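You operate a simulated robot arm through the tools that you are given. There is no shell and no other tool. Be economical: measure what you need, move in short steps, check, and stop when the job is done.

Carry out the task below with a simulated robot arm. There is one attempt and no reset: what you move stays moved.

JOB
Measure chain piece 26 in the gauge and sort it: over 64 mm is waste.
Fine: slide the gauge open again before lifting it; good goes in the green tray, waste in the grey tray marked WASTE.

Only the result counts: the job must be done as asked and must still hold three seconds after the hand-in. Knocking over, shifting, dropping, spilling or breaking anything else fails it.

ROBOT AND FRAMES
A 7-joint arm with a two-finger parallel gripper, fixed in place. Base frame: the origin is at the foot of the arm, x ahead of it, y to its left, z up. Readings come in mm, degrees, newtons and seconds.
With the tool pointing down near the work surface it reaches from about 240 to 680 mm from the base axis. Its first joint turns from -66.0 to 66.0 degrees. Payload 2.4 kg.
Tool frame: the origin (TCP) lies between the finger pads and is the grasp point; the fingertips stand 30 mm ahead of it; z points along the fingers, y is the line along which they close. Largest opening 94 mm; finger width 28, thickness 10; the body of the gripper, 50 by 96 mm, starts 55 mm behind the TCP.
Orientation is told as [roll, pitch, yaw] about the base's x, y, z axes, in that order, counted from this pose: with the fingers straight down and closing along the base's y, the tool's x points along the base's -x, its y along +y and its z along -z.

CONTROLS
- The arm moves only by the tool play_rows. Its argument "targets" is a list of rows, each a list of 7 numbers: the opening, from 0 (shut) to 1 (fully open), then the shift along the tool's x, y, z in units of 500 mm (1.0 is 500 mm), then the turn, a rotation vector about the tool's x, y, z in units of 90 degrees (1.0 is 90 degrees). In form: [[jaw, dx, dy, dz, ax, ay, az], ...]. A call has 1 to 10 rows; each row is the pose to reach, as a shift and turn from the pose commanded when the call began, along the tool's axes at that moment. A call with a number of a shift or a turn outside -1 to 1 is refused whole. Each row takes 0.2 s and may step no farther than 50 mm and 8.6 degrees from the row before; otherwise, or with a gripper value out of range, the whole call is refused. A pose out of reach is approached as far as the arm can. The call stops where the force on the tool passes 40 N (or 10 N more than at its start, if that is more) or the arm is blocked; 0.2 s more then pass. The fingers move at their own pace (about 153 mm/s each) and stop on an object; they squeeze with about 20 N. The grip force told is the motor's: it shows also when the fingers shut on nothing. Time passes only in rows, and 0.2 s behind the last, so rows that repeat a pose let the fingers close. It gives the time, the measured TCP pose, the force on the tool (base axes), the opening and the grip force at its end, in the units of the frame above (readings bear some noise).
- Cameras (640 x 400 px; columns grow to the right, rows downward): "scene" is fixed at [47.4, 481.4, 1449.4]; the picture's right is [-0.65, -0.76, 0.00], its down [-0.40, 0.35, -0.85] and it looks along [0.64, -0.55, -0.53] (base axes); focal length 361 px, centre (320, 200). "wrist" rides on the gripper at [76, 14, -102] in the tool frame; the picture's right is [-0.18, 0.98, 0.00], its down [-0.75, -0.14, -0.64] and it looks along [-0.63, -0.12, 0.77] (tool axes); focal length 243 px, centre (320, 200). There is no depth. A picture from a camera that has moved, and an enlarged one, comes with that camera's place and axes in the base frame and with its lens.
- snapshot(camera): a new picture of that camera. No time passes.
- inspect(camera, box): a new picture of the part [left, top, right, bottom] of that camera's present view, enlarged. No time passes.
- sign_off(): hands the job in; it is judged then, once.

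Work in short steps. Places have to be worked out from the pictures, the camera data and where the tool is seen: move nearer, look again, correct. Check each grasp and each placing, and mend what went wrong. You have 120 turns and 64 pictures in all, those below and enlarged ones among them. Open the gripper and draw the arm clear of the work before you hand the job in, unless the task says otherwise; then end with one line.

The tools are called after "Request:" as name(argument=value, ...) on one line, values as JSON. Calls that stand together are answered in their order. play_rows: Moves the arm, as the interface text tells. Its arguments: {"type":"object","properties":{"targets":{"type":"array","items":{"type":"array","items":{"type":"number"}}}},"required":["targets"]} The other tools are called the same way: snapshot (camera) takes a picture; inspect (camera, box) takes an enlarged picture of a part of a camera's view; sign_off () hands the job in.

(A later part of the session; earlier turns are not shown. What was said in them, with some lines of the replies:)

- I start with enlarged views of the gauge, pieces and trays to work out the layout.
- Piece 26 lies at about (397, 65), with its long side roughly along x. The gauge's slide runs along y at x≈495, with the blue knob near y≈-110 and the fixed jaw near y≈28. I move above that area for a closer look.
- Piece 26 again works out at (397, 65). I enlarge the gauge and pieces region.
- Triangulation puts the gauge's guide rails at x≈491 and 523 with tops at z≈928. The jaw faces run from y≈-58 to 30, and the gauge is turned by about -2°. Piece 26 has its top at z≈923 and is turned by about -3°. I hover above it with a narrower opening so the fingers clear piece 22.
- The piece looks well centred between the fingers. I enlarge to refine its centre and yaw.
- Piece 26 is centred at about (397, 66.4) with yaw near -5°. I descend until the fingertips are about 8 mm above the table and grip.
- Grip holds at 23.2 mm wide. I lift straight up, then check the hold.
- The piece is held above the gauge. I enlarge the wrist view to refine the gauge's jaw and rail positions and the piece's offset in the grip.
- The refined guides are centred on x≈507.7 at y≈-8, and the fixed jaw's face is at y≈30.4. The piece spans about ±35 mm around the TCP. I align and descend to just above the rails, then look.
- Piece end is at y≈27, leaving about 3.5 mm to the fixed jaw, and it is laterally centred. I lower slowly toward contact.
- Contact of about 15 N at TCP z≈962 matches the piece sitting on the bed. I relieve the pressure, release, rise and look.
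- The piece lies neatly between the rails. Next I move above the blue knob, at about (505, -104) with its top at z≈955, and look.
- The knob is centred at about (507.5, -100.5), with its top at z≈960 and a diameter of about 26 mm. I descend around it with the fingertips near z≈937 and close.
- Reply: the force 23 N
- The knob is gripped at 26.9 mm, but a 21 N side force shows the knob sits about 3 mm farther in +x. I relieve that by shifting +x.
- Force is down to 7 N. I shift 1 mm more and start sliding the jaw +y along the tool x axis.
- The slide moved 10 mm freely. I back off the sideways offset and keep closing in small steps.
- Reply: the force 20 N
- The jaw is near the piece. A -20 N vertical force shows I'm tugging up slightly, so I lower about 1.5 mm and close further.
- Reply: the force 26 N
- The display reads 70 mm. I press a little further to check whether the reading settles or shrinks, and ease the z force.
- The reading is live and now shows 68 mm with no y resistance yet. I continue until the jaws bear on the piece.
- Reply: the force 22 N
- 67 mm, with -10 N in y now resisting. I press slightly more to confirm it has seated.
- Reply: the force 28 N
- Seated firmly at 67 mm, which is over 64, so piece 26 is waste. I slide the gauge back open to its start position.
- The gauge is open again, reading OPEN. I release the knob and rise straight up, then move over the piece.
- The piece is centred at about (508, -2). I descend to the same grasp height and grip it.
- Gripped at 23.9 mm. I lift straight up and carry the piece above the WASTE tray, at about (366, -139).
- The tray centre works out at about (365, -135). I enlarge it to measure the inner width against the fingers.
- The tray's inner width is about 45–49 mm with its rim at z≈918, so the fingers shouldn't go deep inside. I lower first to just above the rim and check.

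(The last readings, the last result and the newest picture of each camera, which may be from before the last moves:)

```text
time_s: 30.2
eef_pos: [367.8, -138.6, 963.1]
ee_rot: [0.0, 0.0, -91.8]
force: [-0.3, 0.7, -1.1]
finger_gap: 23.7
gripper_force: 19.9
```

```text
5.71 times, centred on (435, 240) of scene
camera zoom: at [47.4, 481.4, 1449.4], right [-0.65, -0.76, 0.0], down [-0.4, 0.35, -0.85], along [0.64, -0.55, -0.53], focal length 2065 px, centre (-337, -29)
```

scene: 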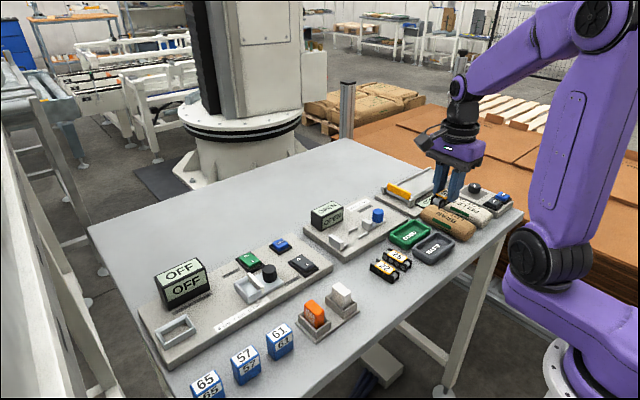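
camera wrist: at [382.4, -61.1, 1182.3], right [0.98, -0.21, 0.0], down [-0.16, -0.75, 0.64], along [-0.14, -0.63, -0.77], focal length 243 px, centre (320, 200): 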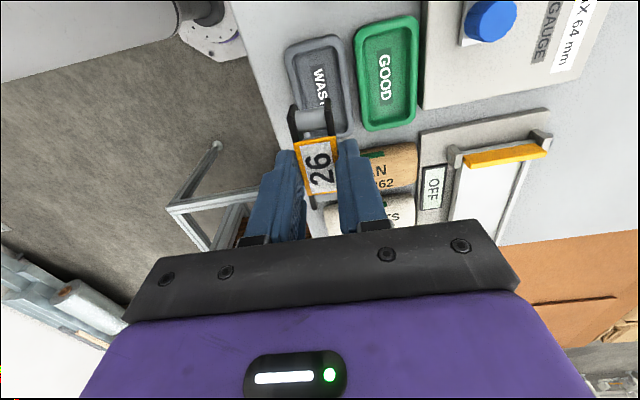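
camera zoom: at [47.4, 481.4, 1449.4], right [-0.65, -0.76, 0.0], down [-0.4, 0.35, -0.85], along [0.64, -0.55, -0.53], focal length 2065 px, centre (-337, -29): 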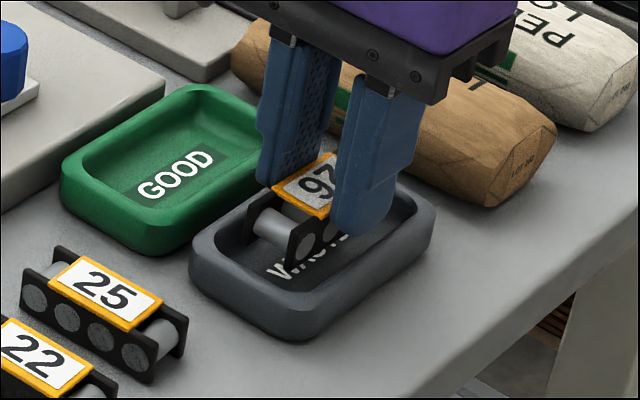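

The piece is aligned over the tray and needs about -2 mm in y and -1.5 mm in x. I lower until the fingertips are at rim level, with the piece bottom about 5 mm above the tray floor.

Request:
play_rows(targets=[[0, -0.004, -0.003, 0.01, 0, 0, 0], [0, -0.004, -0.003, 0.02, 0, 0, 0], [0, -0.004, -0.003, 0.029, 0, 0, 0], [0, -0.004, -0.003, 0.029, 0, 0, 0]])

Request:
inspect(camera="scene", box=[400, 215, 470, 270])

Request:
inspect(camera="wrist", box=[230, 50, 410, 180])

```text
time_s: 31.0
eef_pos: [364.5, -139.1, 951.2]
ee_rot: [0.1, 0.0, -91.7]
force: [-3.9, 2.1, 15.1]
finger_gap: 23.6
gripper_force: 19.8
stopped in row 3: the force on the tool passed its limit (the readings are from after the stop); the commanded pose is now the measured one
```

```text
7.27 times, centred on (435, 242) of scene
camera zoom: at [47.1, 481.5, 1449.4], right [-0.65, -0.76, 0.0], down [-0.4, 0.35, -0.85], along [0.64, -0.55, -0.53], focal length 2628 px, centre (-516, -109)
```

zoom: 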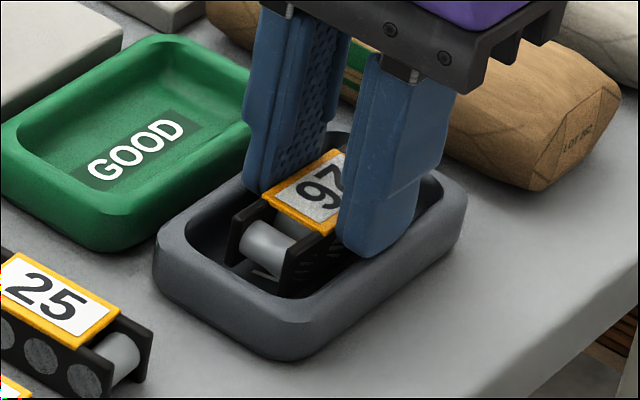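

```text
3.08 times, centred on (320, 115) of wrist
camera zoom: at [381.2, -63.0, 1055.1], right [0.98, -0.21, 0.0], down [-0.16, -0.75, 0.64], along [-0.14, -0.63, -0.77], focal length 746 px, centre (320, 462)
```

zoom: 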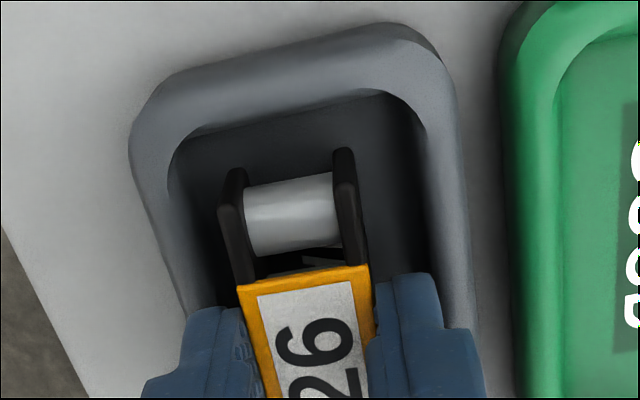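

The stop looks like the -x finger touching the near rim, since the piece sits 2–3 mm too far toward -x. I raise slightly, shift +x and lower gently again.

Request:
play_rows(targets=[[0, 0, 0, -0.006, 0, 0, 0], [0, 0, 0.006, -0.006, 0, 0, 0], [0, 0, 0.006, -0.006, 0, 0, 0]])

Request:
inspect(camera="wrist", box=[230, 50, 410, 180])

Request:
inspect(camera="scene", box=[400, 215, 470, 270])

```text
time_s: 31.8
eef_pos: [367.9, -139.0, 953.3]
ee_rot: [0.2, -0.1, -91.8]
force: [0.8, -0.3, -1.1]
finger_gap: 23.6
gripper_force: 19.7
```

```text
3.08 times, centred on (320, 115) of wrist
camera zoom: at [385.0, -63.2, 1057.7], right [0.98, -0.21, 0.0], down [-0.16, -0.75, 0.64], along [-0.14, -0.63, -0.77], focal length 746 px, centre (320, 462)
```

zoom: 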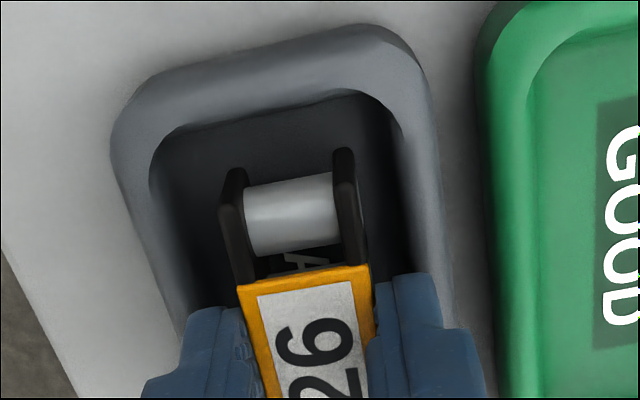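

```text
7.27 times, centred on (435, 242) of scene
camera zoom: at [47.4, 481.4, 1449.4], right [-0.65, -0.76, 0.0], down [-0.4, 0.35, -0.85], along [0.64, -0.55, -0.53], focal length 2628 px, centre (-516, -109)
```

zoom: 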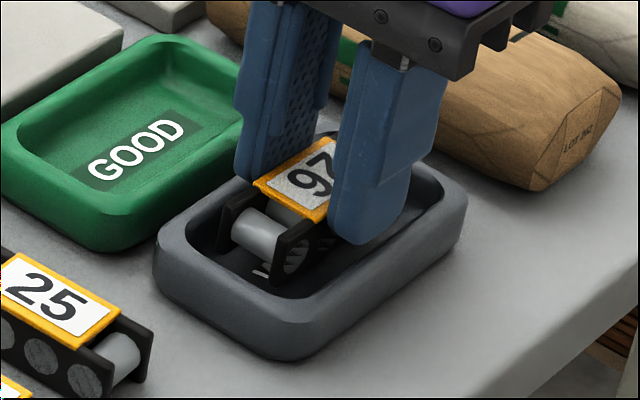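

The fingers barely span the tray's inner width, so I won't force them in. I centre by -1.3 mm, lower 1.5 mm until the tips are just above the rim, and release there for a drop of a few mm.

Request:
play_rows(targets=[[0, 0, -0.0026, 0, 0, 0, 0], [0, 0, -0.0026, 0.003, 0, 0, 0], [0, 0, -0.0026, 0.003, 0, 0, 0]])

Request:
play_rows(targets=[[0.34, 0, 0, 0, 0, 0, 0], [0.34, 0, 0, 0, 0, 0, 0], [0.34, 0, 0, -0.06, 0, 0, 0], [0.34, 0, 0, -0.14, 0, 0, 0], [0.34, 0, 0, -0.22, 0, 0, 0], [0.34, 0, 0, -0.22, 0, 0, 0]])

Request:
inspect(camera="scene", box=[390, 205, 480, 275])

Request:
snapshot(camera="wrist")

```text
time_s: 32.6
eef_pos: [366.3, -140.1, 953.6]
ee_rot: [0.1, -0.1, -91.7]
force: [1.5, -0.4, -0.4]
finger_gap: 23.4
gripper_force: 20.0
```

```text
time_s: 34.0
eef_pos: [367.7, -138.6, 1062.0]
ee_rot: [0.1, -0.1, -91.8]
force: [0.3, -0.2, 0.9]
finger_gap: 32.2
gripper_force: 0.1
```

```text
5.71 times, centred on (435, 240) of scene
camera zoom: at [47.3, 481.4, 1449.4], right [-0.65, -0.76, 0.0], down [-0.4, 0.35, -0.85], along [0.64, -0.55, -0.53], focal length 2065 px, centre (-337, -29)
```

zoom: 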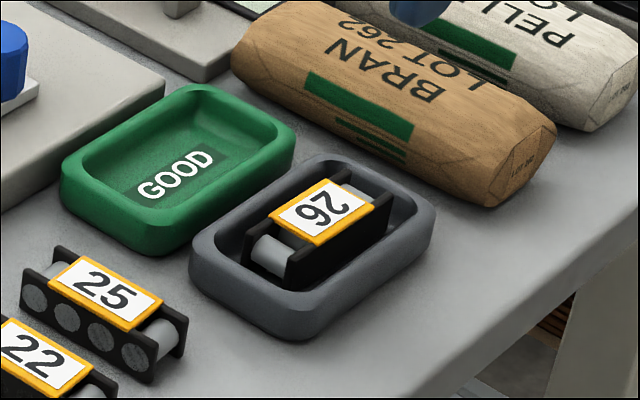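

```text
16 pictures are left
camera wrist: at [383.3, -62.4, 1165.4], right [0.98, -0.21, 0.0], down [-0.16, -0.75, 0.64], along [-0.14, -0.63, -0.77], focal length 243 px, centre (320, 200)
```

wrist: 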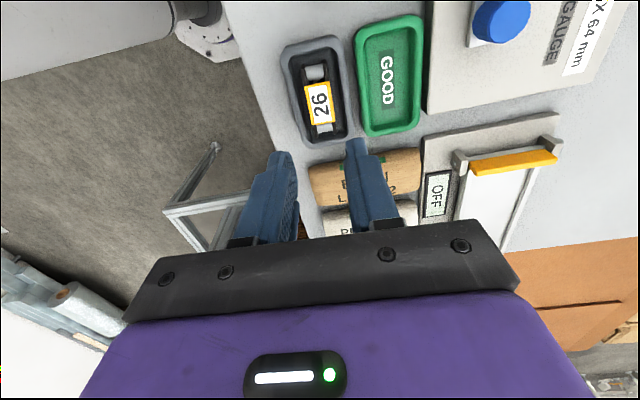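

Piece 26 lies flat inside the WASTE tray, and the neighbouring items and trays look unmoved. I draw the arm up and clear with the gripper open, then take a last look.

Request:
play_rows(targets=[[0.6, 0, 0, -0.08, 0, 0, 0], [1, 0, 0, -0.16, 0, 0, 0], [1, 0, 0, -0.24, 0, 0, 0], [1, 0, 0, -0.24, 0, 0, 0]])

Request:
snapshot(camera="scene")

```text
time_s: 35.0
eef_pos: [365.7, -137.7, 1183.8]
ee_rot: [0.1, -0.2, -91.6]
force: [-0.4, -0.5, 0.5]
finger_gap: 93.9
gripper_force: 0.0
```

```text
15 pictures are left
```

scene: 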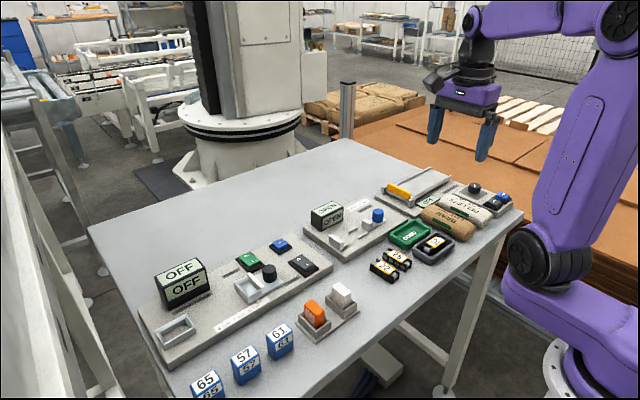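

The arm is clear, the gauge is open, and piece 26 is in the WASTE tray. I hand in.

Request:
sign_off()

```text
The job is handed in.
```

Piece 26 measured 67 mm, over the 64 mm limit, so I slid the gauge open again and put the piece in the WASTE tray; the job is handed in.
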